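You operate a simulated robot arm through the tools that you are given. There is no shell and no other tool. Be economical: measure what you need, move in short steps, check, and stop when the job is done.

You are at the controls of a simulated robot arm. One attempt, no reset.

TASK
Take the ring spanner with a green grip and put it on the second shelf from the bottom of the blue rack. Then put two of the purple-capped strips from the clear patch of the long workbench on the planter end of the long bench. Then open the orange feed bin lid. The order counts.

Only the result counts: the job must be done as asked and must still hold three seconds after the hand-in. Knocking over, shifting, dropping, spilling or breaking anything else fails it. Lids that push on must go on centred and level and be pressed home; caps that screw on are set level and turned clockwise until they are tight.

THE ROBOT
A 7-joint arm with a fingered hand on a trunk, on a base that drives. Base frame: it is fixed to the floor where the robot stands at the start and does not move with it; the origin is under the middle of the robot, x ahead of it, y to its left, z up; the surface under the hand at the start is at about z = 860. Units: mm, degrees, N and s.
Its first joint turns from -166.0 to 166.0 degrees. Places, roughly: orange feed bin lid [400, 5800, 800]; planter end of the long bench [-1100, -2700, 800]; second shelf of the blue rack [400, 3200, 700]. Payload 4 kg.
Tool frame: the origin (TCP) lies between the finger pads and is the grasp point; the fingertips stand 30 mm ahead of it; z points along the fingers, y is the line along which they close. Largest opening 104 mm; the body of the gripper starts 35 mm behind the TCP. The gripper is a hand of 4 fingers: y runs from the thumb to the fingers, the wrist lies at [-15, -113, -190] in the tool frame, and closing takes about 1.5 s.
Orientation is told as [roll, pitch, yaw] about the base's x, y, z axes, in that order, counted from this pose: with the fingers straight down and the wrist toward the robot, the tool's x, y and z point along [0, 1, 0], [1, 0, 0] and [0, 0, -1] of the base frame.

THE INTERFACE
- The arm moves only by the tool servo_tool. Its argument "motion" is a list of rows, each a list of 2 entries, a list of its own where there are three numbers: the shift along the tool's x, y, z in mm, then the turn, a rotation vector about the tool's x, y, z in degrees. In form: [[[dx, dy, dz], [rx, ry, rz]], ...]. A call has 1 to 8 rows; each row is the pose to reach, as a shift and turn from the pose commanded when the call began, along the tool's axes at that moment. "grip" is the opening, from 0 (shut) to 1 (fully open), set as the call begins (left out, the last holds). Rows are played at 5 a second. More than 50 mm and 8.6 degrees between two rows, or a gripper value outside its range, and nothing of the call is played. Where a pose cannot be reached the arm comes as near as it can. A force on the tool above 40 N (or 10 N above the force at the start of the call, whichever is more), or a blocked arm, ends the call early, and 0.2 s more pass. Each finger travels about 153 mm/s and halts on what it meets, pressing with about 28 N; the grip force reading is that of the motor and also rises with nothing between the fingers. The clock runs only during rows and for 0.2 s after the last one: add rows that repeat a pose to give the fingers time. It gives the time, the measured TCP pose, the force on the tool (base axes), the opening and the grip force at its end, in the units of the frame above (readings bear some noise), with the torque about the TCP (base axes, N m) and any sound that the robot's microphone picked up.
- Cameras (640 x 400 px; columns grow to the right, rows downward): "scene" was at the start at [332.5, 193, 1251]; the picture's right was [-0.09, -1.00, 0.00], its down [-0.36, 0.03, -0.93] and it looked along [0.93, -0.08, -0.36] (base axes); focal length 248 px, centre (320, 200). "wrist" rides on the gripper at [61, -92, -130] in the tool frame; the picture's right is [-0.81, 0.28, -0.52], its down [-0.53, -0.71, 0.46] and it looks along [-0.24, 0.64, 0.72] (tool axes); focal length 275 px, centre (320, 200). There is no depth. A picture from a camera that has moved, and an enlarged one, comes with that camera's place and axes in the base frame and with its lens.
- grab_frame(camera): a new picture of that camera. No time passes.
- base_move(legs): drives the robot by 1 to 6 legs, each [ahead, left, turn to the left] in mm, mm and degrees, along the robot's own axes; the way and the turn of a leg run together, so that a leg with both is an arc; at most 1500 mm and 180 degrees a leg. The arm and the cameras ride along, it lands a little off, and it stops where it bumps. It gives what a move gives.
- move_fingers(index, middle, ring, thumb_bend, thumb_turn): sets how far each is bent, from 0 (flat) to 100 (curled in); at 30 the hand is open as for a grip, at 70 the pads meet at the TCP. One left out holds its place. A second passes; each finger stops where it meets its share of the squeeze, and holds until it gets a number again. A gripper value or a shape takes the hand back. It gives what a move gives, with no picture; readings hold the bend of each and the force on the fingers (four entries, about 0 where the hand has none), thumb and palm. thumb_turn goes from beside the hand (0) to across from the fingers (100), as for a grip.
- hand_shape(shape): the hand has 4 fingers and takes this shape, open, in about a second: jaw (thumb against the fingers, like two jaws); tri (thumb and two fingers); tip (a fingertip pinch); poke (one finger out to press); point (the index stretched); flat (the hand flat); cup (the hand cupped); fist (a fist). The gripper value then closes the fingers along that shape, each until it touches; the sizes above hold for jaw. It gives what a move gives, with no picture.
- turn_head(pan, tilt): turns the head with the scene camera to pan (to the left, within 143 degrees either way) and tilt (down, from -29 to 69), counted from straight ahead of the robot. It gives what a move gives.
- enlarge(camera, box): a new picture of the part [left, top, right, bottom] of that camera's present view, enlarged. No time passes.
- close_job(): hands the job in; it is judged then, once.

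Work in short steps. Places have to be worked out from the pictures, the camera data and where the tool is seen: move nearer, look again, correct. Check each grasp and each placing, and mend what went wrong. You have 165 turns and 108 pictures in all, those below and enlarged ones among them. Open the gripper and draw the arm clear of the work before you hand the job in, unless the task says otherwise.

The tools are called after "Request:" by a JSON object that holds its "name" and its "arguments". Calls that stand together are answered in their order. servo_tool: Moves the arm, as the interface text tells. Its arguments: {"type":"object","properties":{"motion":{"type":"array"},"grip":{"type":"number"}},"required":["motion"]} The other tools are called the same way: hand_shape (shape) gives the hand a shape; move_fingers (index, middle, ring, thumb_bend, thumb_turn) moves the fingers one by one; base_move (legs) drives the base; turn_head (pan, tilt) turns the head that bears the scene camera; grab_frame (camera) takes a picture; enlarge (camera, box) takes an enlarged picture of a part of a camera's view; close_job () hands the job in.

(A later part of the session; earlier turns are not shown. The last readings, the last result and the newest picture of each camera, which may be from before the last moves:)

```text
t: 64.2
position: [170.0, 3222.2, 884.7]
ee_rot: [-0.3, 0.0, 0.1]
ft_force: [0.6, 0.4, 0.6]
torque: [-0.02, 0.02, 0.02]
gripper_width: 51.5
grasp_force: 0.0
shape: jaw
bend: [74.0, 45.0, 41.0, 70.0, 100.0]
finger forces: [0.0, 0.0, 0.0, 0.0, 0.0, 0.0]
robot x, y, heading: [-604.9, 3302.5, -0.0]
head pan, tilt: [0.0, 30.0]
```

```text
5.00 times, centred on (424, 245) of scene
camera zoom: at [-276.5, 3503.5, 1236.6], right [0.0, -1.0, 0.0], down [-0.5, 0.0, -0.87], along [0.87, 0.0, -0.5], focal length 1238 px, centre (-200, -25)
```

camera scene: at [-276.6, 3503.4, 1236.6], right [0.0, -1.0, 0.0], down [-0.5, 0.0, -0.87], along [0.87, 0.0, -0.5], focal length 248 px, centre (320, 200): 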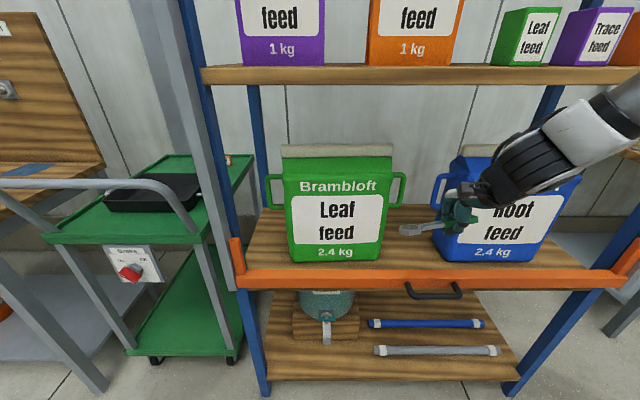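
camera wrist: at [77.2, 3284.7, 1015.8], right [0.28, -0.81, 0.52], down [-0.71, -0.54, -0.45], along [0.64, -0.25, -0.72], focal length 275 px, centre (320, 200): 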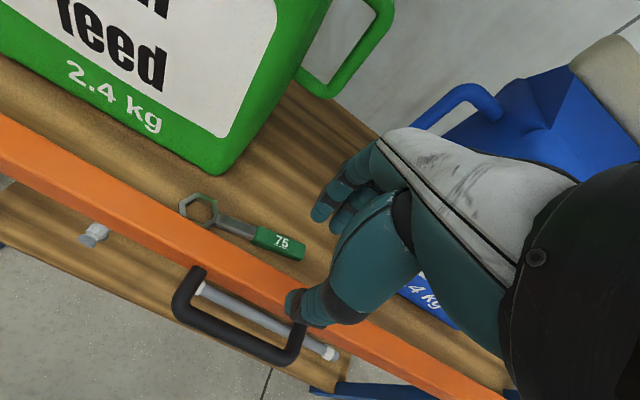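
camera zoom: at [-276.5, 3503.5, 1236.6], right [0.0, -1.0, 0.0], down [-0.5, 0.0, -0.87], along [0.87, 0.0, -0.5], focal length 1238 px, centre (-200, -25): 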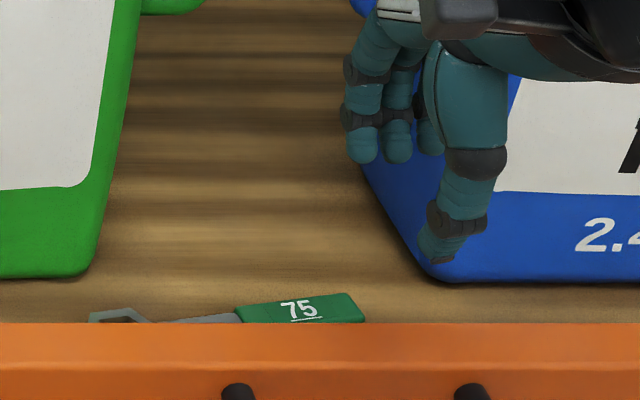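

The green spanner lies on the second shelf, with the other things unmoved. Now I pull the arm in and drive back to the strips.

Request:
{"name": "servo_tool", "arguments": {"motion": [[[20, -25, -30], [0, 0, 0]], [[40, -50, -60], [0, 0, 0]], [[60, -75, -90], [0, 0, 0]], [[80, -100, -120], [0, 0, 0]], [[100, -125, -150], [0, 0, 0]], [[120, -150, -180], [0, 0, 0]], [[140, -160, -210], [0, 0, 0]], [[160, -170, -235], [0, 0, 0]]], "grip": 1}}

Request:
{"name": "base_move", "arguments": {"legs": [[0, -1200, 0], [150, -1100, 0], [0, -950, 0]]}}

Request:
{"name": "turn_head", "arguments": {"pan": -10, "tilt": 28}}

Request:
{"name": "grab_frame", "arguments": {"camera": "scene"}}

```text
t: 66.0
position: [-3.0, 3382.7, 1118.6]
ee_rot: [-0.4, 0.0, 0.0]
ft_force: [0.4, 0.3, 0.0]
torque: [0.02, 0.02, -0.01]
gripper_width: 103.8
grasp_force: 0.1
shape: jaw
bend: [30.0, 30.0, 30.0, 30.0, 98.0]
finger forces: [0.0, 0.0, 0.1, 0.0, 0.0, 0.1]
robot x, y, heading: [-605.9, 3300.8, -0.2]
head pan, tilt: [0.0, 30.0]
```

```text
t: 82.0
position: [175.6, 130.9, 1119.2]
ee_rot: [-0.5, 0.0, 0.6]
ft_force: [-0.1, -0.6, -0.5]
torque: [0.02, -0.02, 0.03]
gripper_width: 103.8
grasp_force: 0.0
shape: jaw
bend: [30.0, 30.0, 30.0, 30.0, 98.0]
finger forces: [0.0, 0.0, 0.1, 0.0, 0.0, 0.0]
robot x, y, heading: [-433.1, 45.5, 0.4]
head pan, tilt: [0.0, 30.0]
```

```text
t: 82.7
position: [174.7, 131.4, 1119.4]
ee_rot: [-0.4, 0.0, 0.5]
ft_force: [0.8, -0.4, 0.2]
torque: [-0.03, 0.0, 0.02]
gripper_width: 104.0
grasp_force: 0.1
shape: jaw
bend: [30.0, 30.0, 30.0, 30.0, 98.0]
finger forces: [0.0, 0.1, 0.1, 0.0, 0.0, 0.0]
robot x, y, heading: [-429.9, 49.8, 0.2]
head pan, tilt: [-10.0, 28.0]
```

```text
71 pictures are left
camera scene: at [-100.5, 234.8, 1239.8], right [-0.17, -0.99, 0.0], down [-0.46, 0.08, -0.88], along [0.87, -0.15, -0.47], focal length 248 px, centre (320, 200)
```

scene: 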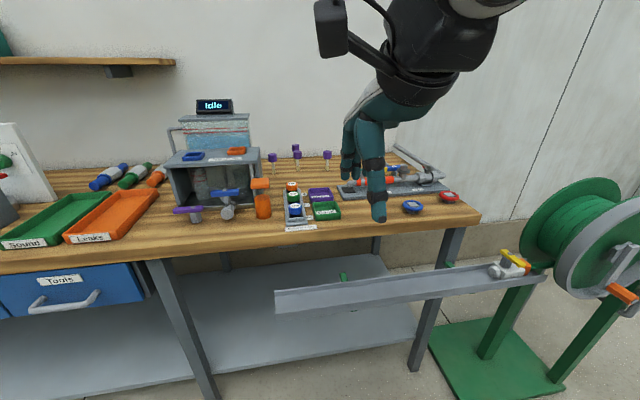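

The four strips stand as before. I drive forward to the starting spot.

Request:
{"name": "base_move", "arguments": {"legs": [[0, -50, 0], [415, 0, 0]]}}

Request:
{"name": "grab_frame", "arguments": {"camera": "wrist"}}

Request:
{"name": "turn_head", "arguments": {"pan": -15, "tilt": 30}}

Request:
{"name": "grab_frame", "arguments": {"camera": "scene"}}

```text
t: 85.8
position: [591.0, 84.4, 1119.9]
ee_rot: [-0.4, 0.0, 0.5]
ft_force: [-0.1, -0.5, 0.0]
torque: [0.0, -0.03, -0.02]
gripper_width: 103.8
grasp_force: 0.1
shape: jaw
bend: [30.0, 30.0, 30.0, 30.0, 98.0]
finger forces: [0.0, 0.1, 0.0, 0.0, 0.0, 0.1]
robot x, y, heading: [-15.1, 2.6, 0.2]
head pan, tilt: [-10.0, 28.0]
```

```text
70 pictures are left
camera wrist: at [500.2, 145.7, 1248.7], right [0.28, -0.8, 0.52], down [-0.71, -0.54, -0.45], along [0.65, -0.24, -0.72], focal length 275 px, centre (320, 200)
```

wrist: 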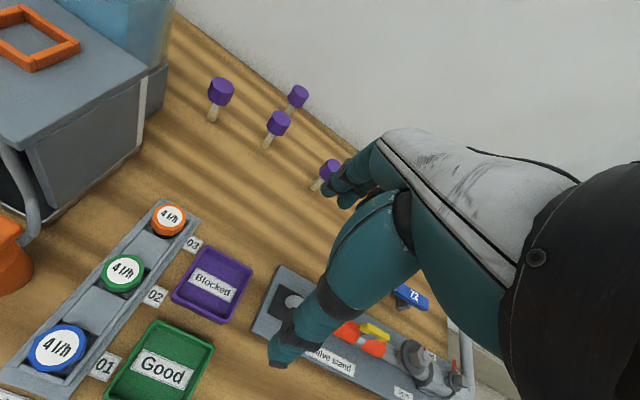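

```text
t: 86.5
position: [592.8, 84.7, 1118.2]
ee_rot: [-0.4, 0.0, 0.5]
ft_force: [-0.1, 0.1, 1.0]
torque: [0.01, -0.01, 0.0]
gripper_width: 103.8
grasp_force: 0.1
shape: jaw
bend: [30.0, 30.0, 30.0, 30.0, 98.0]
finger forces: [0.0, 0.1, 0.0, 0.1, 0.1, 0.0]
robot x, y, heading: [-9.9, 3.5, 0.4]
head pan, tilt: [-15.0, 30.0]
```

```text
69 pictures are left
camera scene: at [313.5, 179.4, 1236.7], right [-0.25, -0.97, 0.0], down [-0.48, 0.13, -0.87], along [0.84, -0.22, -0.5], focal length 248 px, centre (320, 200)
```

scene: 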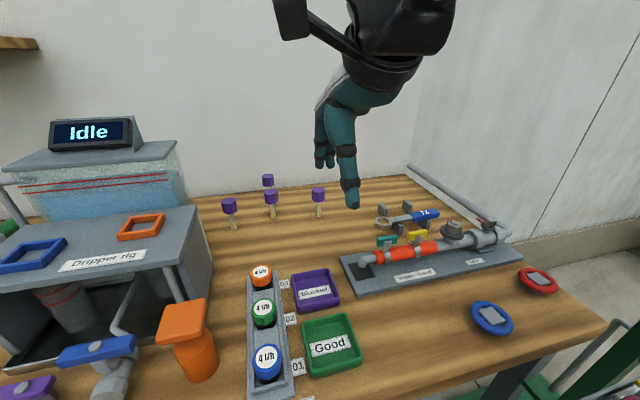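

I zoom on the strips to measure them.

Request:
{"name": "enlarge", "arguments": {"camera": "scene", "box": [210, 165, 338, 245]}}

```text
5.00 times, centred on (274, 205) of scene
camera zoom: at [313.5, 179.4, 1236.7], right [-0.25, -0.97, 0.0], down [-0.48, 0.13, -0.87], along [0.84, -0.22, -0.5], focal length 1238 px, centre (550, 175)
```

zoom: 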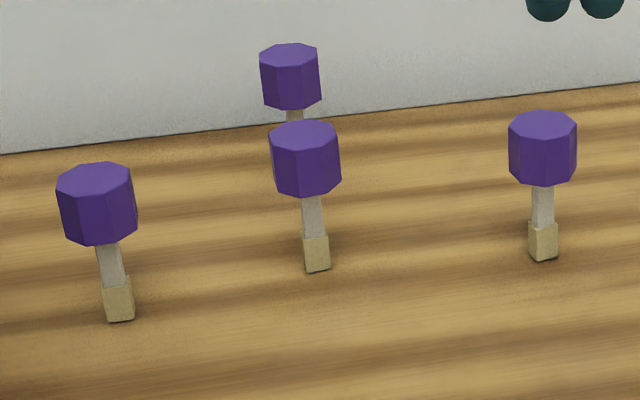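

Strip A is at about (861, 41) with its cap centred at z 925. I go above it.

Request:
{"name": "servo_tool", "arguments": {"motion": [[[-8, 45, 0], [0, 0, 0]], [[-16, 90, 0], [0, 0, 0]], [[-24, 135, 0], [0, 0, 0]], [[-32, 180, 10], [0, 0, 0]], [[-40, 225, 30], [0, 0, 0]], [[-44, 265, 60], [0, 0, 0]], [[-44, 265, 100], [0, 0, 0]], [[-44, 265, 100], [0, 0, 0]]], "grip": 0.8}}

Request:
{"name": "grab_frame", "arguments": {"camera": "wrist"}}

Request:
{"name": "enlarge", "arguments": {"camera": "scene", "box": [230, 120, 390, 220]}}

```text
refused: row 6 steps farther than a row can; nothing moved
```

```text
67 pictures are left
camera wrist: at [500.2, 145.7, 1248.7], right [0.28, -0.8, 0.52], down [-0.71, -0.54, -0.45], along [0.65, -0.24, -0.72], focal length 275 px, centre (320, 200)
```

wrist: 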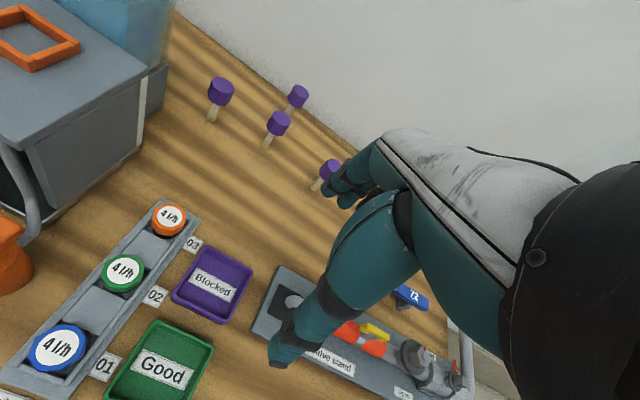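

```text
4.00 times, centred on (310, 170) of scene
camera zoom: at [313.5, 179.4, 1236.7], right [-0.25, -0.97, 0.0], down [-0.48, 0.13, -0.87], along [0.84, -0.22, -0.5], focal length 990 px, centre (360, 320)
```

zoom: 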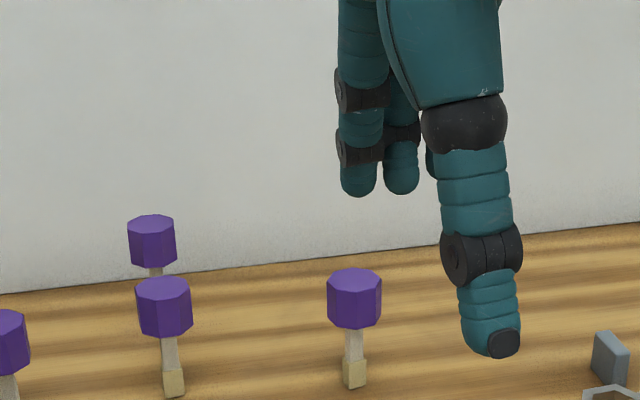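

One step was too long; I redo it with shorter steps.

Request:
{"name": "servo_tool", "arguments": {"motion": [[[-8, 45, 0], [0, 0, 0]], [[-16, 90, 0], [0, 0, 0]], [[-24, 135, 0], [0, 0, 0]], [[-32, 180, 5], [0, 0, 0]], [[-40, 225, 20], [0, 0, 0]], [[-44, 265, 40], [0, 0, 0]], [[-44, 268, 80], [0, 0, 0]], [[-44, 268, 100], [0, 0, 0]]], "grip": 0.8}}

Request:
{"name": "grab_frame", "arguments": {"camera": "wrist"}}

Request:
{"name": "enlarge", "arguments": {"camera": "scene", "box": [230, 120, 390, 220]}}

```text
t: 88.3
position: [860.5, 42.0, 1018.4]
ee_rot: [-0.4, 0.0, 0.5]
ft_force: [-0.2, -0.2, -0.7]
torque: [0.01, 0.02, -0.02]
gripper_width: 83.4
grasp_force: 0.0
shape: jaw
bend: [27.0, 34.0, 32.0, 49.0, 99.0]
finger forces: [0.0, 0.1, 0.0, 0.1, 0.1, 0.0]
robot x, y, heading: [-12.9, -3.0, 0.3]
head pan, tilt: [-15.0, 30.0]
```

```text
65 pictures are left
camera wrist: at [769.5, 103.4, 1148.8], right [0.28, -0.8, 0.52], down [-0.71, -0.54, -0.45], along [0.65, -0.24, -0.72], focal length 275 px, centre (320, 200)
```

wrist: 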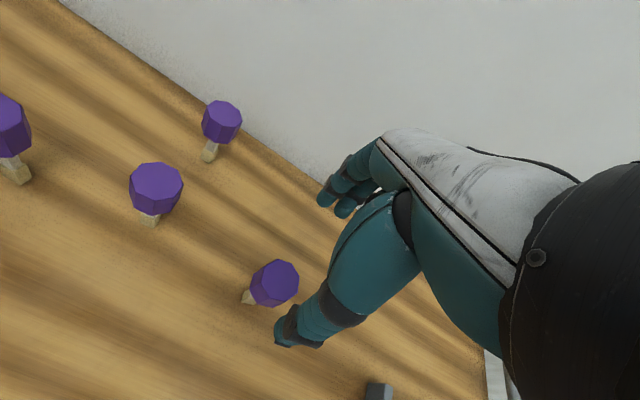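

```text
4.00 times, centred on (310, 170) of scene
camera zoom: at [313.5, 179.3, 1236.7], right [-0.25, -0.97, 0.0], down [-0.48, 0.13, -0.87], along [0.84, -0.22, -0.5], focal length 990 px, centre (360, 320)
```

zoom: 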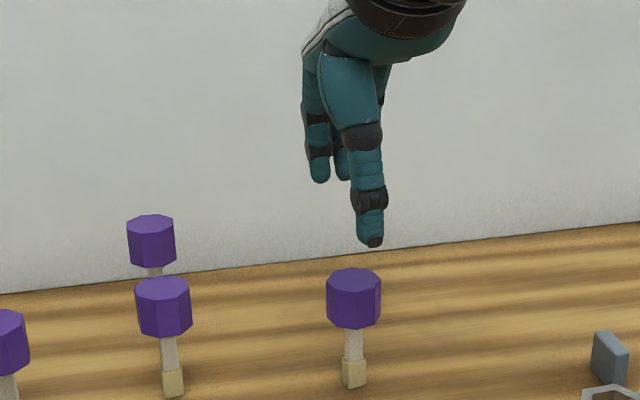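

The wrist view gives the cap at (861, 39). I shift 2 mm and descend around it.

Request:
{"name": "servo_tool", "arguments": {"motion": [[[-2, 1, 30], [0, 0, 0]], [[-2, 1, 60], [0, 0, 0]], [[-2, 1, 80], [0, 0, 0]], [[-2, 1, 94], [0, 0, 0]], [[-2, 1, 94], [0, 0, 0]]]}}

Request:
{"name": "enlarge", "arguments": {"camera": "scene", "box": [230, 120, 390, 220]}}

Request:
{"name": "grab_frame", "arguments": {"camera": "wrist"}}

```text
t: 89.5
position: [862.1, 39.7, 925.0]
ee_rot: [-0.4, 0.0, 0.5]
ft_force: [-0.2, -0.4, -0.1]
torque: [0.01, 0.0, 0.03]
gripper_width: 83.4
grasp_force: 0.1
shape: jaw
bend: [27.0, 34.0, 32.0, 49.0, 99.0]
finger forces: [0.0, 0.0, 0.1, 0.0, 0.0, 0.0]
robot x, y, heading: [-13.9, 2.6, 0.3]
head pan, tilt: [-15.0, 30.0]
```

```text
4.00 times, centred on (310, 170) of scene
camera zoom: at [313.5, 179.4, 1236.6], right [-0.25, -0.97, 0.0], down [-0.48, 0.13, -0.87], along [0.84, -0.22, -0.5], focal length 990 px, centre (360, 320)
```

zoom: 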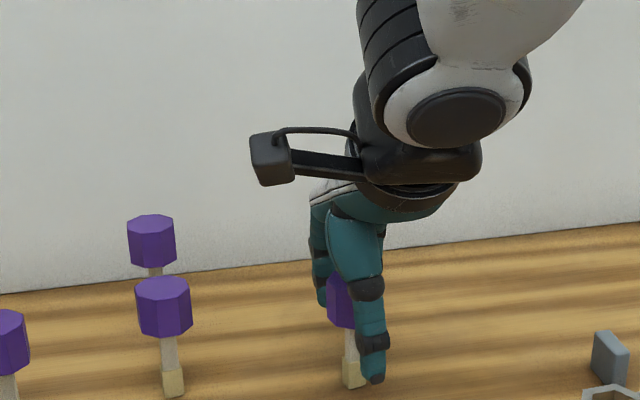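

```text
62 pictures are left
camera wrist: at [769.8, 101.1, 1054.8], right [0.28, -0.8, 0.52], down [-0.71, -0.54, -0.45], along [0.65, -0.24, -0.72], focal length 275 px, centre (320, 200)
```

wrist: 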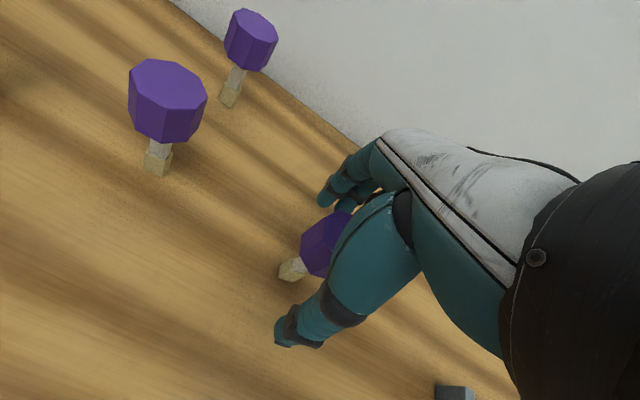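

Aligned. I close on the cap.

Request:
{"name": "servo_tool", "arguments": {"motion": [[[0, 0, 0], [0, 0, 0]], [[0, 0, 0], [0, 0, 0]], [[0, 0, 0], [0, 0, 0]], [[0, 0, 0], [0, 0, 0]], [[0, 0, 0], [0, 0, 0]], [[0, 0, 0], [0, 0, 0]], [[0, 0, 0], [0, 0, 0]], [[0, 0, 0], [0, 0, 0]]], "grip": 0}}

Request:
{"name": "servo_tool", "arguments": {"motion": [[[0, 0, -5], [0, 0, 0]], [[0, 0, -15], [0, 0, 0]], [[0, 0, -35], [0, 0, 0]], [[0, 0, -60], [0, 0, 0]], [[0, 0, -60], [0, 0, 0]]]}}

Request:
{"name": "grab_frame", "arguments": {"camera": "wrist"}}

Request:
{"name": "enlarge", "arguments": {"camera": "scene", "box": [230, 120, 390, 220]}}

```text
t: 91.3
position: [861.0, 39.9, 925.3]
ee_rot: [-0.4, -0.1, 0.5]
ft_force: [0.1, 0.1, -0.4]
torque: [-0.04, -0.02, 0.0]
gripper_width: 14.3
grasp_force: 28.1
shape: jaw
bend: [74.0, 71.0, 70.0, 79.0, 100.0]
finger forces: [13.8, 5.2, 0.1, 0.0, 20.1, 0.0]
robot x, y, heading: [-16.7, 3.6, 0.3]
head pan, tilt: [-15.0, 30.0]
```

```text
t: 92.5
position: [862.3, 39.4, 985.5]
ee_rot: [-0.5, 0.0, 0.4]
ft_force: [-0.4, -0.7, 0.2]
torque: [0.0, 0.0, -0.02]
gripper_width: 14.1
grasp_force: 28.2
shape: jaw
bend: [74.0, 71.0, 70.0, 79.0, 100.0]
finger forces: [13.8, 4.3, 0.1, 0.1, 20.2, 0.0]
robot x, y, heading: [-10.8, 1.2, 0.5]
head pan, tilt: [-15.0, 30.0]
```

```text
61 pictures are left
camera wrist: at [770.2, 101.2, 1114.8], right [0.28, -0.8, 0.52], down [-0.71, -0.54, -0.45], along [0.65, -0.24, -0.72], focal length 275 px, centre (320, 200)
```

wrist: 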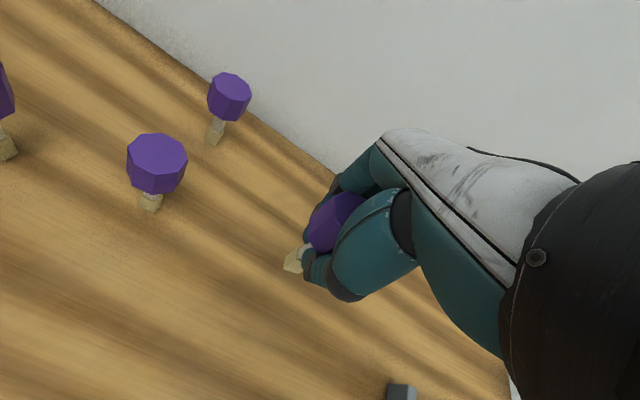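

```text
4.00 times, centred on (310, 170) of scene
camera zoom: at [313.6, 179.4, 1236.6], right [-0.25, -0.97, 0.0], down [-0.48, 0.13, -0.87], along [0.84, -0.22, -0.5], focal length 990 px, centre (360, 320)
```

zoom: 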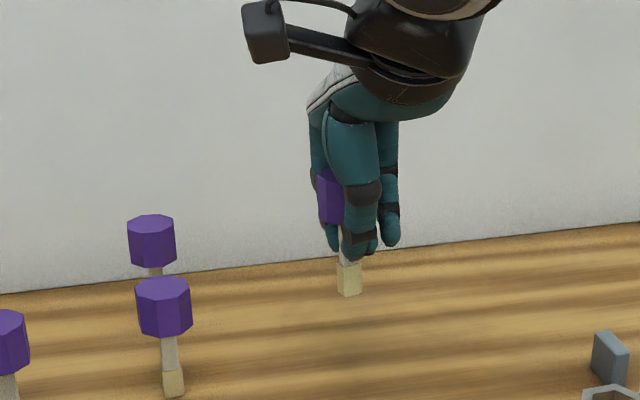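

Strip A is held upright, with its foot 65 mm below the TCP. I lift, back out and slide right toward the planter bench.

Request:
{"name": "servo_tool", "arguments": {"motion": [[[0, 0, -45], [0, 0, 0]], [[0, 0, -90], [0, 0, 0]], [[0, 0, -120], [0, 0, 0]]]}}

Request:
{"name": "base_move", "arguments": {"legs": [[-420, 0, 0]]}}

Request:
{"name": "servo_tool", "arguments": {"motion": [[[5, -40, 0], [0, 0, 0]], [[10, -80, 0], [0, 0, 0]], [[15, -120, 0], [0, 0, 0]], [[20, -160, 0], [0, 0, 0]], [[25, -200, 0], [0, 0, 0]], [[30, -230, 0], [0, 0, 0]]]}}

Request:
{"name": "turn_head", "arguments": {"pan": -90, "tilt": 20}}

Request:
{"name": "grab_frame", "arguments": {"camera": "scene"}}

```text
t: 93.3
position: [860.8, 40.7, 1104.0]
ee_rot: [-0.3, 0.1, 0.5]
ft_force: [0.0, 0.6, -1.0]
torque: [-0.01, 0.0, 0.03]
gripper_width: 14.2
grasp_force: 28.3
shape: jaw
bend: [74.0, 71.0, 70.0, 80.0, 100.0]
finger forces: [13.7, 4.2, 0.0, 0.0, 20.2, 0.1]
robot x, y, heading: [-16.9, -2.4, 0.4]
head pan, tilt: [-15.0, 30.0]
```

```text
t: 95.9
position: [442.5, 41.6, 1104.3]
ee_rot: [-0.5, 0.0, 0.8]
ft_force: [0.4, 0.5, -0.3]
torque: [0.01, 0.0, 0.04]
gripper_width: 14.1
grasp_force: 28.0
shape: jaw
bend: [74.0, 71.0, 70.0, 80.0, 100.0]
finger forces: [13.7, 4.2, 0.0, 0.0, 20.2, 0.1]
robot x, y, heading: [-431.1, -3.9, 0.8]
head pan, tilt: [-15.0, 30.0]
```

```text
t: 97.3
position: [210.3, 68.4, 1103.6]
ee_rot: [-0.4, 0.1, 0.7]
ft_force: [0.3, -0.4, -0.2]
torque: [-0.03, 0.01, 0.02]
gripper_width: 14.3
grasp_force: 28.1
shape: jaw
bend: [74.0, 71.0, 70.0, 80.0, 100.0]
finger forces: [13.8, 4.1, 0.1, 0.0, 20.1, 0.0]
robot x, y, heading: [-430.4, 0.6, 0.7]
head pan, tilt: [-15.0, 30.0]
```

```text
t: 98.7
position: [211.0, 69.4, 1104.9]
ee_rot: [-0.4, 0.1, 0.9]
ft_force: [1.7, -0.3, -0.3]
torque: [0.02, 0.03, -0.03]
gripper_width: 14.0
grasp_force: 28.1
shape: jaw
bend: [74.0, 71.0, 70.0, 80.0, 100.0]
finger forces: [13.9, 4.1, 0.1, 0.0, 20.1, 0.1]
robot x, y, heading: [-432.0, -3.2, 0.4]
head pan, tilt: [-90.0, 20.0]
```

```text
59 pictures are left
camera scene: at [-193.8, 107.4, 1252.7], right [-1.0, -0.01, 0.0], down [0.0, 0.34, -0.94], along [0.01, -0.94, -0.34], focal length 248 px, centre (320, 200)
```

scene: 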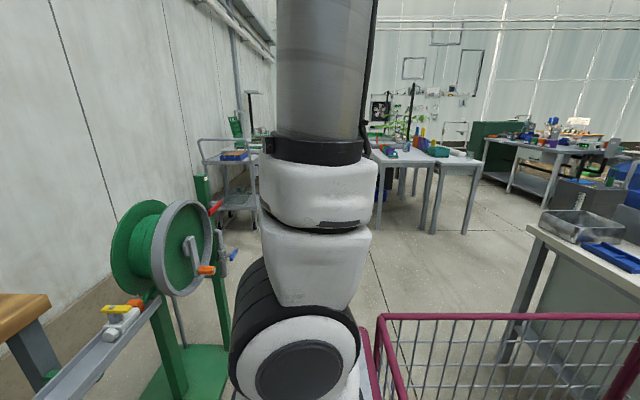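

The hose reel stands to the right of the bench, so I lift the hand higher, back off 120 mm more and slide right 1300 mm.

Request:
{"name": "servo_tool", "arguments": {"motion": [[[0, -20, -40], [0, 0, 0]], [[0, -20, -80], [0, 0, 0]], [[0, -20, -110], [0, 0, 0]]]}}

Request:
{"name": "base_move", "arguments": {"legs": [[-130, 0, -0.6], [0, -1300, 0]]}}

Request:
{"name": "turn_head", "arguments": {"pan": -110, "tilt": 25}}

Request:
{"name": "grab_frame", "arguments": {"camera": "scene"}}

```text
t: 99.5
position: [190.7, 69.6, 1213.2]
ee_rot: [-0.4, 0.1, 0.9]
ft_force: [-0.3, -0.1, -0.7]
torque: [0.02, -0.02, 0.02]
gripper_width: 14.1
grasp_force: 27.6
shape: jaw
bend: [74.0, 71.0, 70.0, 80.0, 100.0]
finger forces: [14.0, 4.0, 0.0, 0.1, 20.1, 0.0]
robot x, y, heading: [-432.5, -3.2, 0.9]
head pan, tilt: [-90.0, 20.0]
```

```text
t: 107.0
position: [57.9, -1252.5, 1213.3]
ee_rot: [-0.4, 0.0, -0.1]
ft_force: [0.7, 0.6, -0.5]
torque: [0.0, 0.01, 0.0]
gripper_width: 14.1
grasp_force: 27.6
shape: jaw
bend: [74.0, 71.0, 70.0, 80.0, 100.0]
finger forces: [14.0, 4.0, 0.0, 0.1, 20.1, 0.1]
robot x, y, heading: [-565.1, -1310.4, -0.7]
head pan, tilt: [-90.0, 20.0]
```

```text
t: 107.8
position: [59.3, -1251.5, 1213.9]
ee_rot: [-0.3, 0.0, -0.1]
ft_force: [0.2, -0.5, 0.3]
torque: [0.01, 0.04, -0.02]
gripper_width: 14.1
grasp_force: 27.9
shape: jaw
bend: [74.0, 71.0, 70.0, 80.0, 100.0]
finger forces: [14.0, 4.0, 0.0, 0.1, 20.1, 0.0]
robot x, y, heading: [-565.6, -1314.5, -0.3]
head pan, tilt: [-110.0, 25.0]
```

```text
58 pictures are left
camera scene: at [-357.0, -1200.5, 1244.6], right [-0.94, 0.35, 0.0], down [0.15, 0.4, -0.91], along [-0.31, -0.85, -0.42], focal length 248 px, centre (320, 200)
```

scene: 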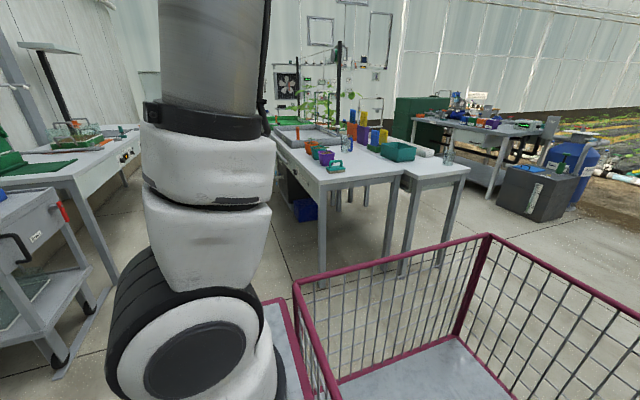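

The planter bench's near edge is at y about -2291, with x from -755 to -1258. I turn right 90°, move ahead 350 and slide right 430, then look.

Request:
{"name": "base_move", "arguments": {"legs": [[0, 0, -89.5], [300, 0, 0], [0, -430, 0]]}}

Request:
{"name": "turn_head", "arguments": {"pan": 0, "tilt": 28}}

Request:
{"name": "grab_frame", "arguments": {"camera": "scene"}}

```text
t: 115.9
position: [-925.2, -2233.3, 1212.5]
ee_rot: [-0.3, 0.0, -89.7]
ft_force: [-0.1, -0.5, -0.2]
torque: [-0.01, -0.04, -0.02]
gripper_width: 14.3
grasp_force: 27.6
shape: jaw
bend: [74.0, 71.0, 70.0, 80.0, 100.0]
finger forces: [13.6, 3.8, 0.0, 0.0, 19.1, 0.1]
robot x, y, heading: [-992.4, -1609.8, -89.7]
head pan, tilt: [-110.0, 25.0]
```

```text
t: 117.7
position: [-925.5, -2235.5, 1213.1]
ee_rot: [-0.3, 0.0, -89.8]
ft_force: [0.1, 0.0, -0.6]
torque: [0.02, -0.03, -0.05]
gripper_width: 14.1
grasp_force: 28.3
shape: jaw
bend: [74.0, 71.0, 70.0, 80.0, 100.0]
finger forces: [13.6, 3.7, 0.0, 0.1, 19.0, 0.1]
robot x, y, heading: [-993.2, -1608.1, -89.8]
head pan, tilt: [0.0, 28.0]
```

```text
57 pictures are left
camera scene: at [-792.3, -1940.0, 1239.8], right [-1.0, 0.0, 0.0], down [0.0, 0.47, -0.88], along [0.0, -0.88, -0.47], focal length 248 px, centre (320, 200)
```

scene: 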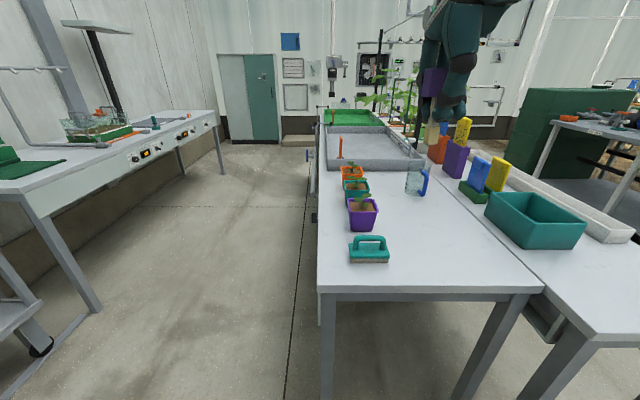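

The near end of the bench has free space between the pots (x about -923) and the blue mug (about (-1169, -2805)). I put the first strip at about (-1060, -2690). I drive ahead 230 and bring the hand over.

Request:
{"name": "base_move", "arguments": {"legs": [[230, 0, 0]]}}

Request:
{"name": "servo_tool", "arguments": {"motion": [[[-20, 35, 20], [0, 0, 0]], [[-40, 65, 45], [0, 0, 0]], [[-60, 95, 75], [0, 0, 0]], [[-80, 125, 105], [0, 0, 0]], [[-100, 155, 135], [0, 0, 0]], [[-120, 180, 165], [0, 0, 0]], [[-135, 205, 200], [0, 0, 0]], [[-135, 225, 240], [0, 0, 0]]]}}

Request:
{"name": "grab_frame", "arguments": {"camera": "scene"}}

Request:
{"name": "grab_frame", "arguments": {"camera": "wrist"}}

```text
t: 119.5
position: [-924.0, -2465.3, 1213.1]
ee_rot: [-0.4, -0.1, -89.8]
ft_force: [-0.4, 0.6, -0.1]
torque: [-0.01, -0.01, 0.01]
gripper_width: 13.8
grasp_force: 28.7
shape: jaw
bend: [74.0, 71.0, 70.0, 80.0, 100.0]
finger forces: [13.6, 3.8, 0.1, 0.0, 19.1, 0.0]
robot x, y, heading: [-991.2, -1840.3, -90.2]
head pan, tilt: [0.0, 28.0]
```

```text
t: 121.3
position: [-1060.0, -2690.3, 975.7]
ee_rot: [-0.4, -0.1, -89.7]
ft_force: [0.4, 0.8, -0.7]
torque: [0.0, -0.02, -0.01]
gripper_width: 13.9
grasp_force: 28.0
shape: jaw
bend: [74.0, 71.0, 70.0, 80.0, 100.0]
finger forces: [13.7, 3.6, 0.1, 0.0, 19.2, 0.0]
robot x, y, heading: [-992.3, -1840.4, -90.0]
head pan, tilt: [0.0, 28.0]
```

```text
56 pictures are left
camera scene: at [-792.3, -2170.1, 1239.9], right [-1.0, 0.0, 0.0], down [0.0, 0.47, -0.88], along [0.0, -0.88, -0.47], focal length 248 px, centre (320, 200)
```

scene: 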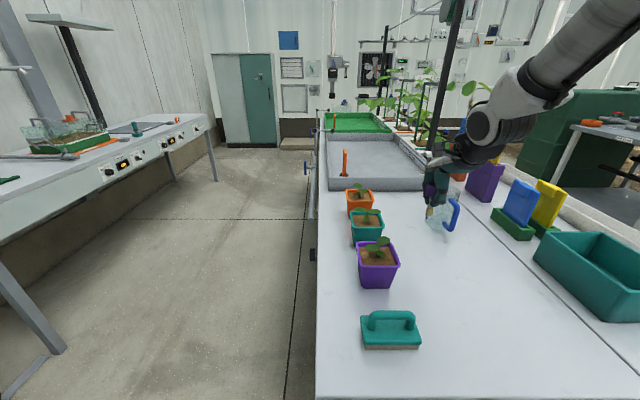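

```text
55 pictures are left
camera wrist: at [-998.0, -2597.4, 1105.3], right [-0.81, -0.28, 0.52], down [-0.54, 0.71, -0.45], along [-0.25, -0.65, -0.72], focal length 275 px, centre (320, 200)
```

wrist: 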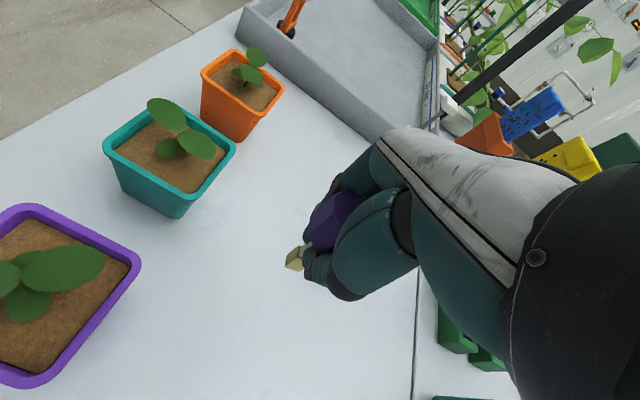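

Clear around. I descend to z about 880, then feel for the table.

Request:
{"name": "servo_tool", "arguments": {"motion": [[[0, 0, 30], [0, 0, 0]], [[0, 0, 60], [0, 0, 0]], [[0, 0, 85], [0, 0, 0]], [[0, 0, 95], [0, 0, 0]], [[0, 0, 95], [0, 0, 0]]]}}

Request:
{"name": "enlarge", "arguments": {"camera": "scene", "box": [370, 160, 498, 240]}}

Request:
{"name": "grab_frame", "arguments": {"camera": "wrist"}}

```text
t: 122.5
position: [-1059.9, -2690.4, 880.1]
ee_rot: [-0.3, 0.0, -89.7]
ft_force: [0.8, 0.1, -0.5]
torque: [-0.04, 0.02, 0.01]
gripper_width: 14.0
grasp_force: 28.1
shape: jaw
bend: [74.0, 71.0, 70.0, 80.0, 100.0]
finger forces: [13.7, 3.5, 0.0, 0.0, 19.2, 0.0]
robot x, y, heading: [-992.3, -1839.9, -89.9]
head pan, tilt: [0.0, 28.0]
```

```text
5.00 times, centred on (434, 200) of scene
camera zoom: at [-792.2, -2170.5, 1239.8], right [-1.0, 0.0, 0.0], down [0.0, 0.47, -0.88], along [0.0, -0.88, -0.47], focal length 1238 px, centre (-250, 200)
```

zoom: 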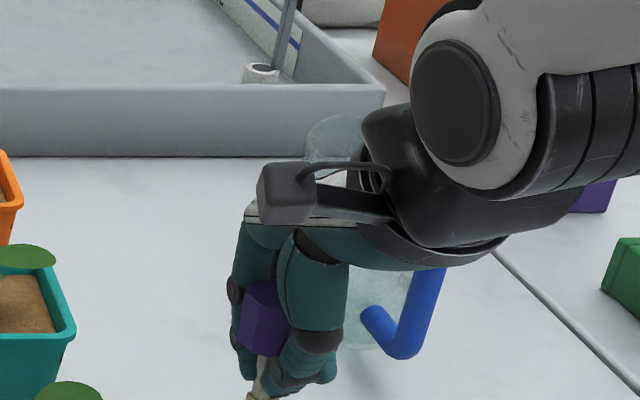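

```text
53 pictures are left
camera wrist: at [-998.2, -2598.3, 1009.7], right [-0.81, -0.28, 0.52], down [-0.54, 0.71, -0.45], along [-0.25, -0.65, -0.72], focal length 275 px, centre (320, 200)
```

wrist: 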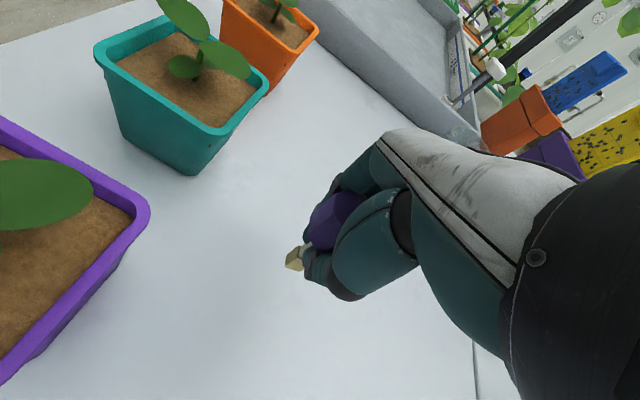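

The strip hangs near vertical and the fingers stay clear of the mug. I lower by small steps.

Request:
{"name": "servo_tool", "arguments": {"motion": [[[0, 0, 3], [0, 0, 0]], [[0, 0, 6], [0, 0, 0]], [[0, 0, 8], [0, 0, 0]], [[0, 0, 10], [0, 0, 0]], [[0, 0, 10], [0, 0, 0]]]}}

Request:
{"name": "enlarge", "arguments": {"camera": "scene", "box": [390, 200, 470, 250]}}

```text
t: 123.7
position: [-1060.8, -2690.1, 868.4]
ee_rot: [-0.5, -0.1, -89.6]
ft_force: [-0.6, 0.4, -1.2]
torque: [0.01, 0.01, 0.04]
gripper_width: 13.8
grasp_force: 27.9
shape: jaw
bend: [74.0, 71.0, 70.0, 80.0, 100.0]
finger forces: [13.7, 3.6, 0.0, 0.0, 19.3, 0.0]
robot x, y, heading: [-995.1, -1841.8, -89.9]
head pan, tilt: [0.0, 28.0]
```

```text
8.00 times, centred on (430, 225) of scene
camera zoom: at [-792.2, -2170.5, 1239.8], right [-1.0, 0.0, 0.0], down [0.0, 0.47, -0.88], along [0.0, -0.88, -0.47], focal length 1981 px, centre (-560, 0)
```

zoom: 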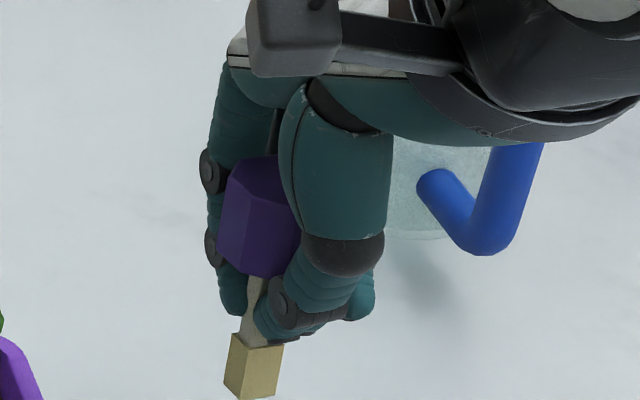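

The strip is within a few degrees of vertical. I continue lowering finely.

Request:
{"name": "servo_tool", "arguments": {"motion": [[[0, 0, 2], [0, 0, 0]], [[0, 0, 4], [0, 0, 0]], [[0, 0, 4], [0, 0, 0]]]}}

```text
t: 124.5
position: [-1060.8, -2691.1, 866.0]
ee_rot: [-0.4, 0.1, -89.6]
ft_force: [-0.4, 0.1, -0.6]
torque: [0.0, 0.0, 0.02]
gripper_width: 13.9
grasp_force: 27.4
shape: jaw
bend: [74.0, 71.0, 70.0, 80.0, 100.0]
finger forces: [13.7, 3.5, 0.0, 0.0, 19.3, 0.0]
robot x, y, heading: [-992.9, -1840.1, -89.8]
head pan, tilt: [0.0, 28.0]
```

Request:
{"name": "servo_tool", "arguments": {"motion": [[[0, 0, 2], [0, 0, 0]], [[0, 0, 4], [0, 0, 0]], [[0, 0, 4], [0, 0, 0]]]}}

Request:
{"name": "enlarge", "arguments": {"camera": "scene", "box": [390, 210, 470, 260]}}

```text
t: 125.3
position: [-1062.0, -2690.5, 860.4]
ee_rot: [-0.4, 0.0, -89.7]
ft_force: [-0.2, -0.1, -0.5]
torque: [0.01, 0.0, -0.01]
gripper_width: 14.2
grasp_force: 28.5
shape: jaw
bend: [74.0, 71.0, 70.0, 80.0, 100.0]
finger forces: [13.7, 3.4, 0.0, 0.0, 19.2, 0.0]
robot x, y, heading: [-995.1, -1838.2, -90.0]
head pan, tilt: [0.0, 28.0]
```

```text
8.00 times, centred on (430, 235) of scene
camera zoom: at [-792.2, -2170.5, 1239.8], right [-1.0, 0.0, 0.0], down [0.0, 0.47, -0.88], along [0.0, -0.88, -0.47], focal length 1981 px, centre (-560, -80)
```

zoom: 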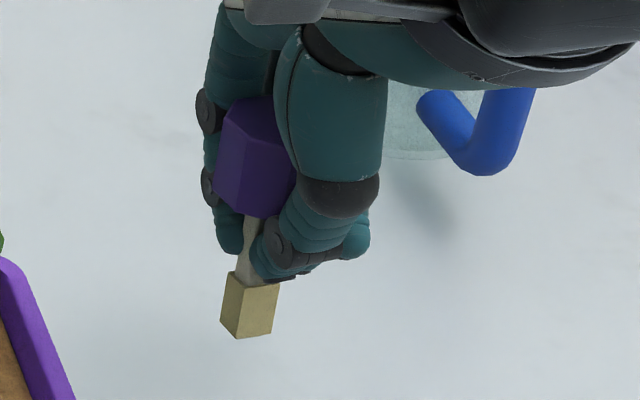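

Request:
{"name": "servo_tool", "arguments": {"motion": [[[0, 0, 2], [0, 0, 0]], [[0, 0, 4], [0, 0, 0]], [[0, 0, 6], [0, 0, 0]], [[0, 0, 6], [0, 0, 0]]]}}

```text
t: 126.3
position: [-1062.8, -2690.4, 853.8]
ee_rot: [-0.3, 0.0, -89.7]
ft_force: [0.0, 0.1, 0.4]
torque: [0.01, 0.01, 0.01]
gripper_width: 13.9
grasp_force: 28.2
shape: jaw
bend: [74.0, 71.0, 70.0, 80.0, 100.0]
finger forces: [13.7, 3.5, 0.1, 0.0, 19.2, 0.2]
robot x, y, heading: [-993.4, -1840.2, -89.7]
head pan, tilt: [0.0, 28.0]
```

Still no contact; I go on carefully.

Request:
{"name": "servo_tool", "arguments": {"motion": [[[0, 0, 2], [0, 0, 0]], [[0, 0, 4], [0, 0, 0]], [[0, 0, 6], [0, 0, 0]], [[0, 0, 6], [0, 0, 0]]]}}

Request:
{"name": "enlarge", "arguments": {"camera": "scene", "box": [390, 210, 470, 260]}}

```text
t: 127.3
position: [-1061.4, -2690.5, 850.1]
ee_rot: [-0.4, 0.1, -89.6]
ft_force: [0.4, -0.2, -0.1]
torque: [-0.04, 0.01, -0.02]
gripper_width: 13.9
grasp_force: 27.9
shape: jaw
bend: [74.0, 71.0, 70.0, 80.0, 100.0]
finger forces: [13.8, 3.5, 0.0, 0.0, 19.2, 0.0]
robot x, y, heading: [-989.6, -1839.7, -90.1]
head pan, tilt: [0.0, 28.0]
```

```text
8.00 times, centred on (430, 235) of scene
camera zoom: at [-792.2, -2170.5, 1239.8], right [-1.0, 0.0, 0.0], down [0.0, 0.47, -0.88], along [0.0, -0.88, -0.47], focal length 1981 px, centre (-560, -80)
```

zoom: 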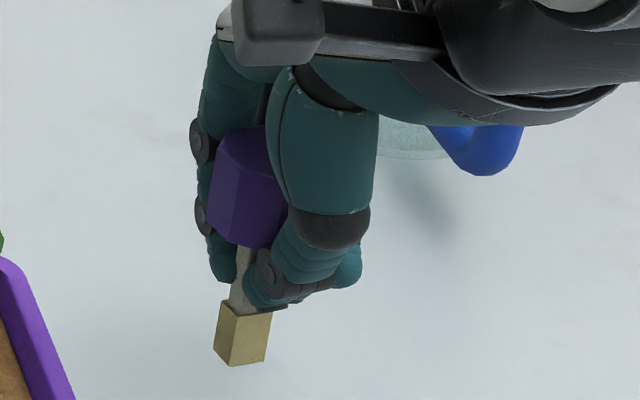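

Request:
{"name": "servo_tool", "arguments": {"motion": [[[0, 0, 2], [0, 0, 0]], [[0, 0, 4], [0, 0, 0]], [[0, 0, 5], [0, 0, 0]], [[0, 0, 5], [0, 0, 0]]]}}

```text
t: 128.3
position: [-1061.8, -2690.5, 843.9]
ee_rot: [-0.4, 0.0, -89.7]
ft_force: [-0.4, 0.0, 0.0]
torque: [0.01, -0.01, -0.04]
gripper_width: 13.9
grasp_force: 27.7
shape: jaw
bend: [74.0, 71.0, 70.0, 80.0, 100.0]
finger forces: [13.7, 3.5, 0.0, 0.1, 19.2, 0.0]
robot x, y, heading: [-989.3, -1839.9, -90.0]
head pan, tilt: [0.0, 28.0]
```

Request:
{"name": "servo_tool", "arguments": {"motion": [[[0, 0, 2], [0, 0, 0]], [[0, 0, 4], [0, 0, 0]], [[0, 0, 5], [0, 0, 0]], [[0, 0, 5], [0, 0, 0]]]}}

Request:
{"name": "enlarge", "arguments": {"camera": "scene", "box": [390, 210, 470, 260]}}

```text
t: 129.3
position: [-1061.8, -2690.5, 838.5]
ee_rot: [-0.4, 0.1, -89.8]
ft_force: [0.1, 0.9, 0.5]
torque: [0.0, 0.0, 0.0]
gripper_width: 13.9
grasp_force: 27.7
shape: jaw
bend: [74.0, 71.0, 70.0, 80.0, 100.0]
finger forces: [13.7, 3.4, 0.0, 0.1, 19.1, 0.0]
robot x, y, heading: [-993.3, -1840.1, -89.8]
head pan, tilt: [0.0, 28.0]
```

```text
8.00 times, centred on (430, 235) of scene
camera zoom: at [-792.2, -2170.5, 1239.8], right [-1.0, 0.0, 0.0], down [0.0, 0.47, -0.88], along [0.0, -0.88, -0.47], focal length 1981 px, centre (-560, -80)
```

zoom: 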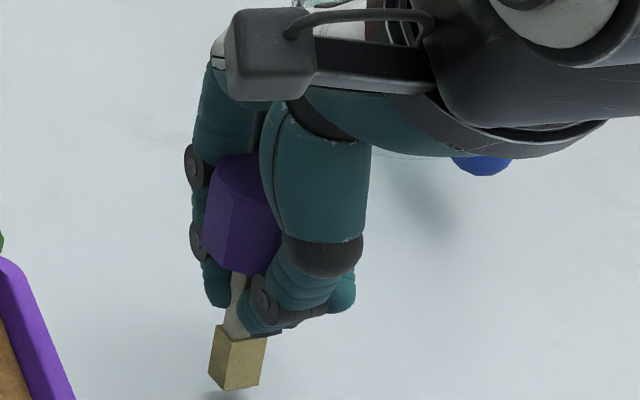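

A contact shadow now shows just below the foot. A few mm more.

Request:
{"name": "servo_tool", "arguments": {"motion": [[[0, 0, 1.5], [0, 0, 0]], [[0, 0, 3], [0, 0, 0]], [[0, 0, 4], [0, 0, 0]], [[0, 0, 4], [0, 0, 0]]]}}

Request:
{"name": "enlarge", "arguments": {"camera": "scene", "box": [390, 220, 470, 270]}}

```text
t: 130.3
position: [-1061.9, -2690.6, 836.3]
ee_rot: [-0.4, 0.1, -89.7]
ft_force: [1.0, 1.0, -0.1]
torque: [0.04, -0.01, 0.01]
gripper_width: 13.7
grasp_force: 28.2
shape: jaw
bend: [74.0, 71.0, 70.0, 80.0, 100.0]
finger forces: [13.8, 3.6, 0.0, 0.0, 19.3, 0.0]
robot x, y, heading: [-991.5, -1842.0, -90.0]
head pan, tilt: [0.0, 28.0]
```

```text
8.00 times, centred on (430, 245) of scene
camera zoom: at [-792.2, -2170.4, 1239.8], right [-1.0, 0.0, 0.0], down [0.0, 0.47, -0.88], along [0.0, -0.88, -0.47], focal length 1981 px, centre (-560, -160)
```

zoom: 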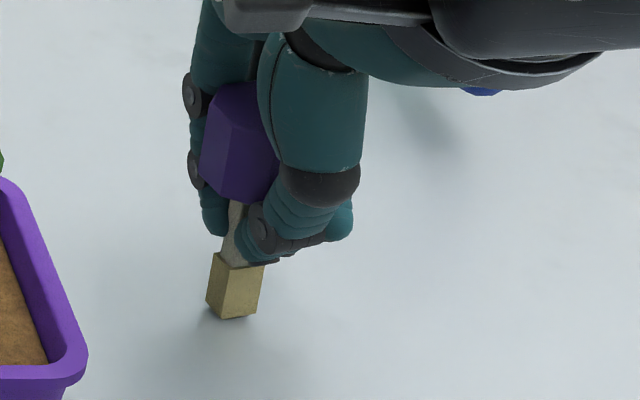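

Request:
{"name": "servo_tool", "arguments": {"motion": [[[0, 0, 1], [0, 0, 0]], [[0, 0, 2], [0, 0, 0]], [[0, 0, 3], [0, 0, 0]], [[0, 0, 4], [0, 0, 0]]]}}

Request:
{"name": "enlarge", "arguments": {"camera": "scene", "box": [390, 220, 470, 270]}}

```text
t: 131.3
position: [-1061.3, -2691.4, 833.2]
ee_rot: [-0.4, -0.3, -89.6]
ft_force: [-0.1, 2.3, 21.5]
torque: [-0.03, -0.06, -0.02]
gripper_width: 14.3
grasp_force: 28.6
shape: jaw
bend: [74.0, 71.0, 70.0, 81.0, 100.0]
finger forces: [16.2, 1.9, 0.1, 0.1, 24.4, 0.1]
robot x, y, heading: [-993.6, -1843.2, -90.0]
head pan, tilt: [0.0, 28.0]
```

```text
8.00 times, centred on (430, 245) of scene
camera zoom: at [-792.1, -2169.6, 1240.0], right [-1.0, 0.0, 0.0], down [0.0, 0.47, -0.88], along [0.0, -0.88, -0.47], focal length 1981 px, centre (-560, -160)
```

zoom: 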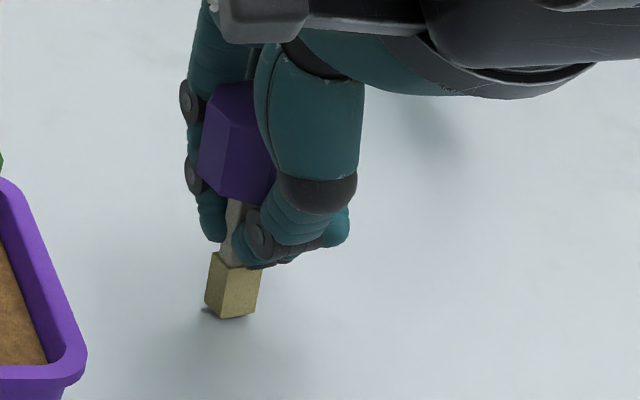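

The foot is on the table at 21 N. I ease off 2 mm and open.

Request:
{"name": "servo_tool", "arguments": {"motion": [[[0, 0, -2], [0, 0, 0]], [[0, 0, -2], [0, 0, 0]]]}}

Request:
{"name": "servo_tool", "arguments": {"motion": [[[0, 0, 0], [0, 0, 0]], [[0, 0, 0], [0, 0, 0]], [[0, 0, 0], [0, 0, 0]], [[0, 0, 0], [0, 0, 0]], [[0, 0, 0], [0, 0, 0]]], "grip": 0.75}}

Request:
{"name": "enlarge", "arguments": {"camera": "scene", "box": [390, 220, 470, 270]}}

```text
t: 131.9
position: [-1062.7, -2690.3, 833.8]
ee_rot: [-0.3, 0.1, -89.7]
ft_force: [-0.5, 0.0, 10.7]
torque: [-0.08, -0.06, 0.01]
gripper_width: 14.8
grasp_force: 27.9
shape: jaw
bend: [74.0, 71.0, 70.0, 81.0, 100.0]
finger forces: [16.1, 2.3, 0.0, 0.0, 21.5, 0.1]
robot x, y, heading: [-993.6, -1839.8, -90.1]
head pan, tilt: [0.0, 28.0]
```

```text
t: 133.1
position: [-1059.9, -2691.5, 832.7]
ee_rot: [-0.4, -0.1, -89.6]
ft_force: [0.4, 1.1, -0.2]
torque: [0.0, -0.02, 0.02]
gripper_width: 77.8
grasp_force: 0.0
shape: jaw
bend: [27.0, 36.0, 33.0, 54.0, 99.0]
finger forces: [0.0, 0.1, 0.0, 0.1, 0.1, 0.1]
robot x, y, heading: [-994.5, -1844.2, -89.9]
head pan, tilt: [0.0, 28.0]
```

```text
8.00 times, centred on (430, 245) of scene
camera zoom: at [-792.2, -2170.5, 1239.8], right [-1.0, 0.0, 0.0], down [0.0, 0.47, -0.88], along [0.0, -0.88, -0.47], focal length 1981 px, centre (-560, -160)
```

zoom: 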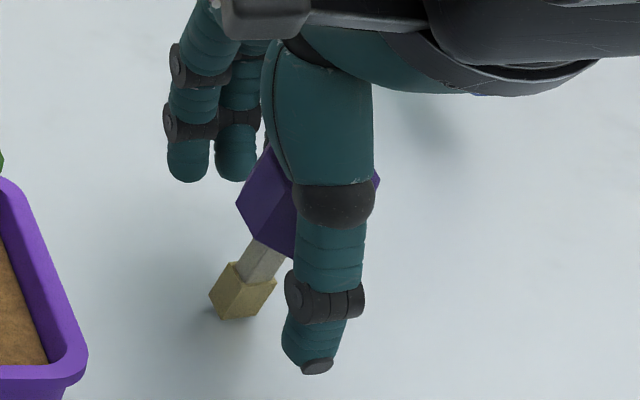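

The strip leans toward -x inside the open hand. I look with the wrist camera before touching it again.

Request:
{"name": "grab_frame", "arguments": {"camera": "wrist"}}

```text
45 pictures are left
camera wrist: at [-999.4, -2598.4, 963.4], right [-0.81, -0.28, 0.52], down [-0.54, 0.71, -0.45], along [-0.25, -0.65, -0.72], focal length 275 px, centre (320, 200)
```

wrist: 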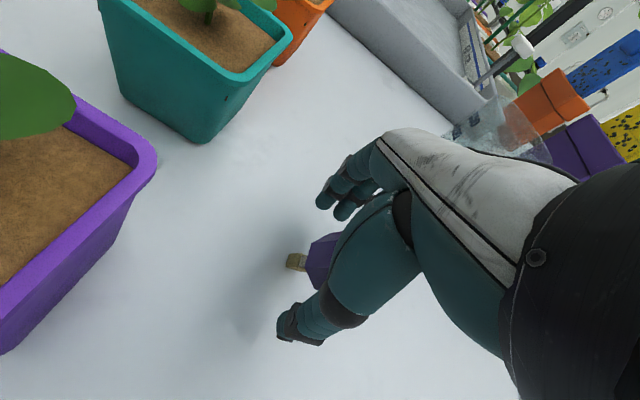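

I close again to catch it, then look at its angle.

Request:
{"name": "servo_tool", "arguments": {"motion": [[[0, 0, 0], [0, 0, 0]], [[0, 0, 0], [0, 0, 0]], [[0, 0, 0], [0, 0, 0]], [[0, 0, 0], [0, 0, 0]], [[0, 0, 0], [0, 0, 0]], [[0, 0, 0], [0, 0, 0]], [[0, 0, 0], [0, 0, 0]], [[0, 0, 0], [0, 0, 0]]], "grip": 0}}

Request:
{"name": "enlarge", "arguments": {"camera": "scene", "box": [390, 220, 470, 270]}}

```text
t: 134.9
position: [-1062.7, -2690.1, 833.5]
ee_rot: [-0.3, -0.2, -89.7]
ft_force: [0.2, -0.4, 0.0]
torque: [0.0, -0.02, -0.01]
gripper_width: 1.0
grasp_force: 28.0
shape: jaw
bend: [70.0, 68.0, 70.0, 72.0, 100.0]
finger forces: [13.3, 9.9, 4.9, 0.0, 21.9, 0.0]
robot x, y, heading: [-991.8, -1839.7, -89.8]
head pan, tilt: [0.0, 28.0]
```

```text
8.00 times, centred on (430, 245) of scene
camera zoom: at [-792.2, -2170.5, 1239.8], right [-1.0, 0.0, 0.0], down [0.0, 0.47, -0.88], along [0.0, -0.88, -0.47], focal length 1981 px, centre (-560, -160)
```

zoom: 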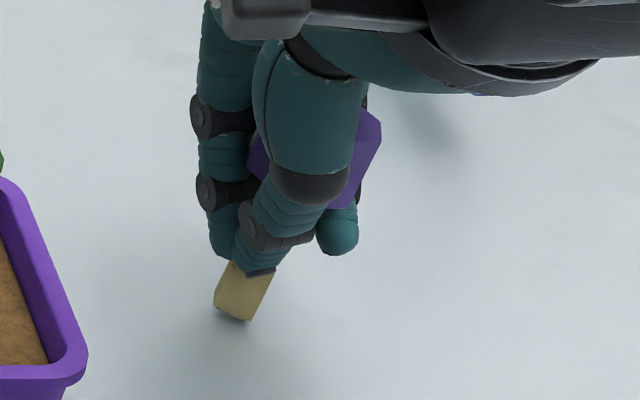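

It is held by the thin strip, leaning about 17°. I lift 8 mm and turn the hand about tool y to bring it upright.

Request:
{"name": "servo_tool", "arguments": {"motion": [[[0, 0, -4], [0, 0, 0]], [[0, 0, -8], [0, 0, 0]], [[0, 0, -8], [0, -6, 0]], [[0, 0, -8], [0, -12, 0]], [[0, 0, -8], [0, -17, 0]], [[0, 0, -8], [0, -17, 0]]]}}

Request:
{"name": "enlarge", "arguments": {"camera": "scene", "box": [390, 220, 470, 270]}}

```text
t: 136.3
position: [-1061.2, -2690.0, 841.7]
ee_rot: [-17.5, 0.0, -89.7]
ft_force: [0.2, 0.8, -0.3]
torque: [0.0, 0.0, -0.02]
gripper_width: 0.9
grasp_force: 28.2
shape: jaw
bend: [70.0, 68.0, 70.0, 72.0, 100.0]
finger forces: [1.9, 10.6, 5.3, 0.1, 22.6, 0.0]
robot x, y, heading: [-993.2, -1839.3, -89.9]
head pan, tilt: [0.0, 28.0]
```

```text
8.00 times, centred on (430, 245) of scene
camera zoom: at [-792.1, -2170.4, 1239.8], right [-1.0, 0.0, 0.0], down [0.0, 0.47, -0.88], along [0.0, -0.88, -0.47], focal length 1981 px, centre (-560, -160)
```

zoom: 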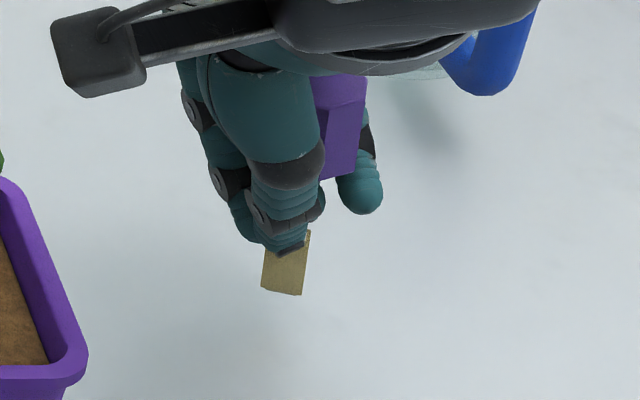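

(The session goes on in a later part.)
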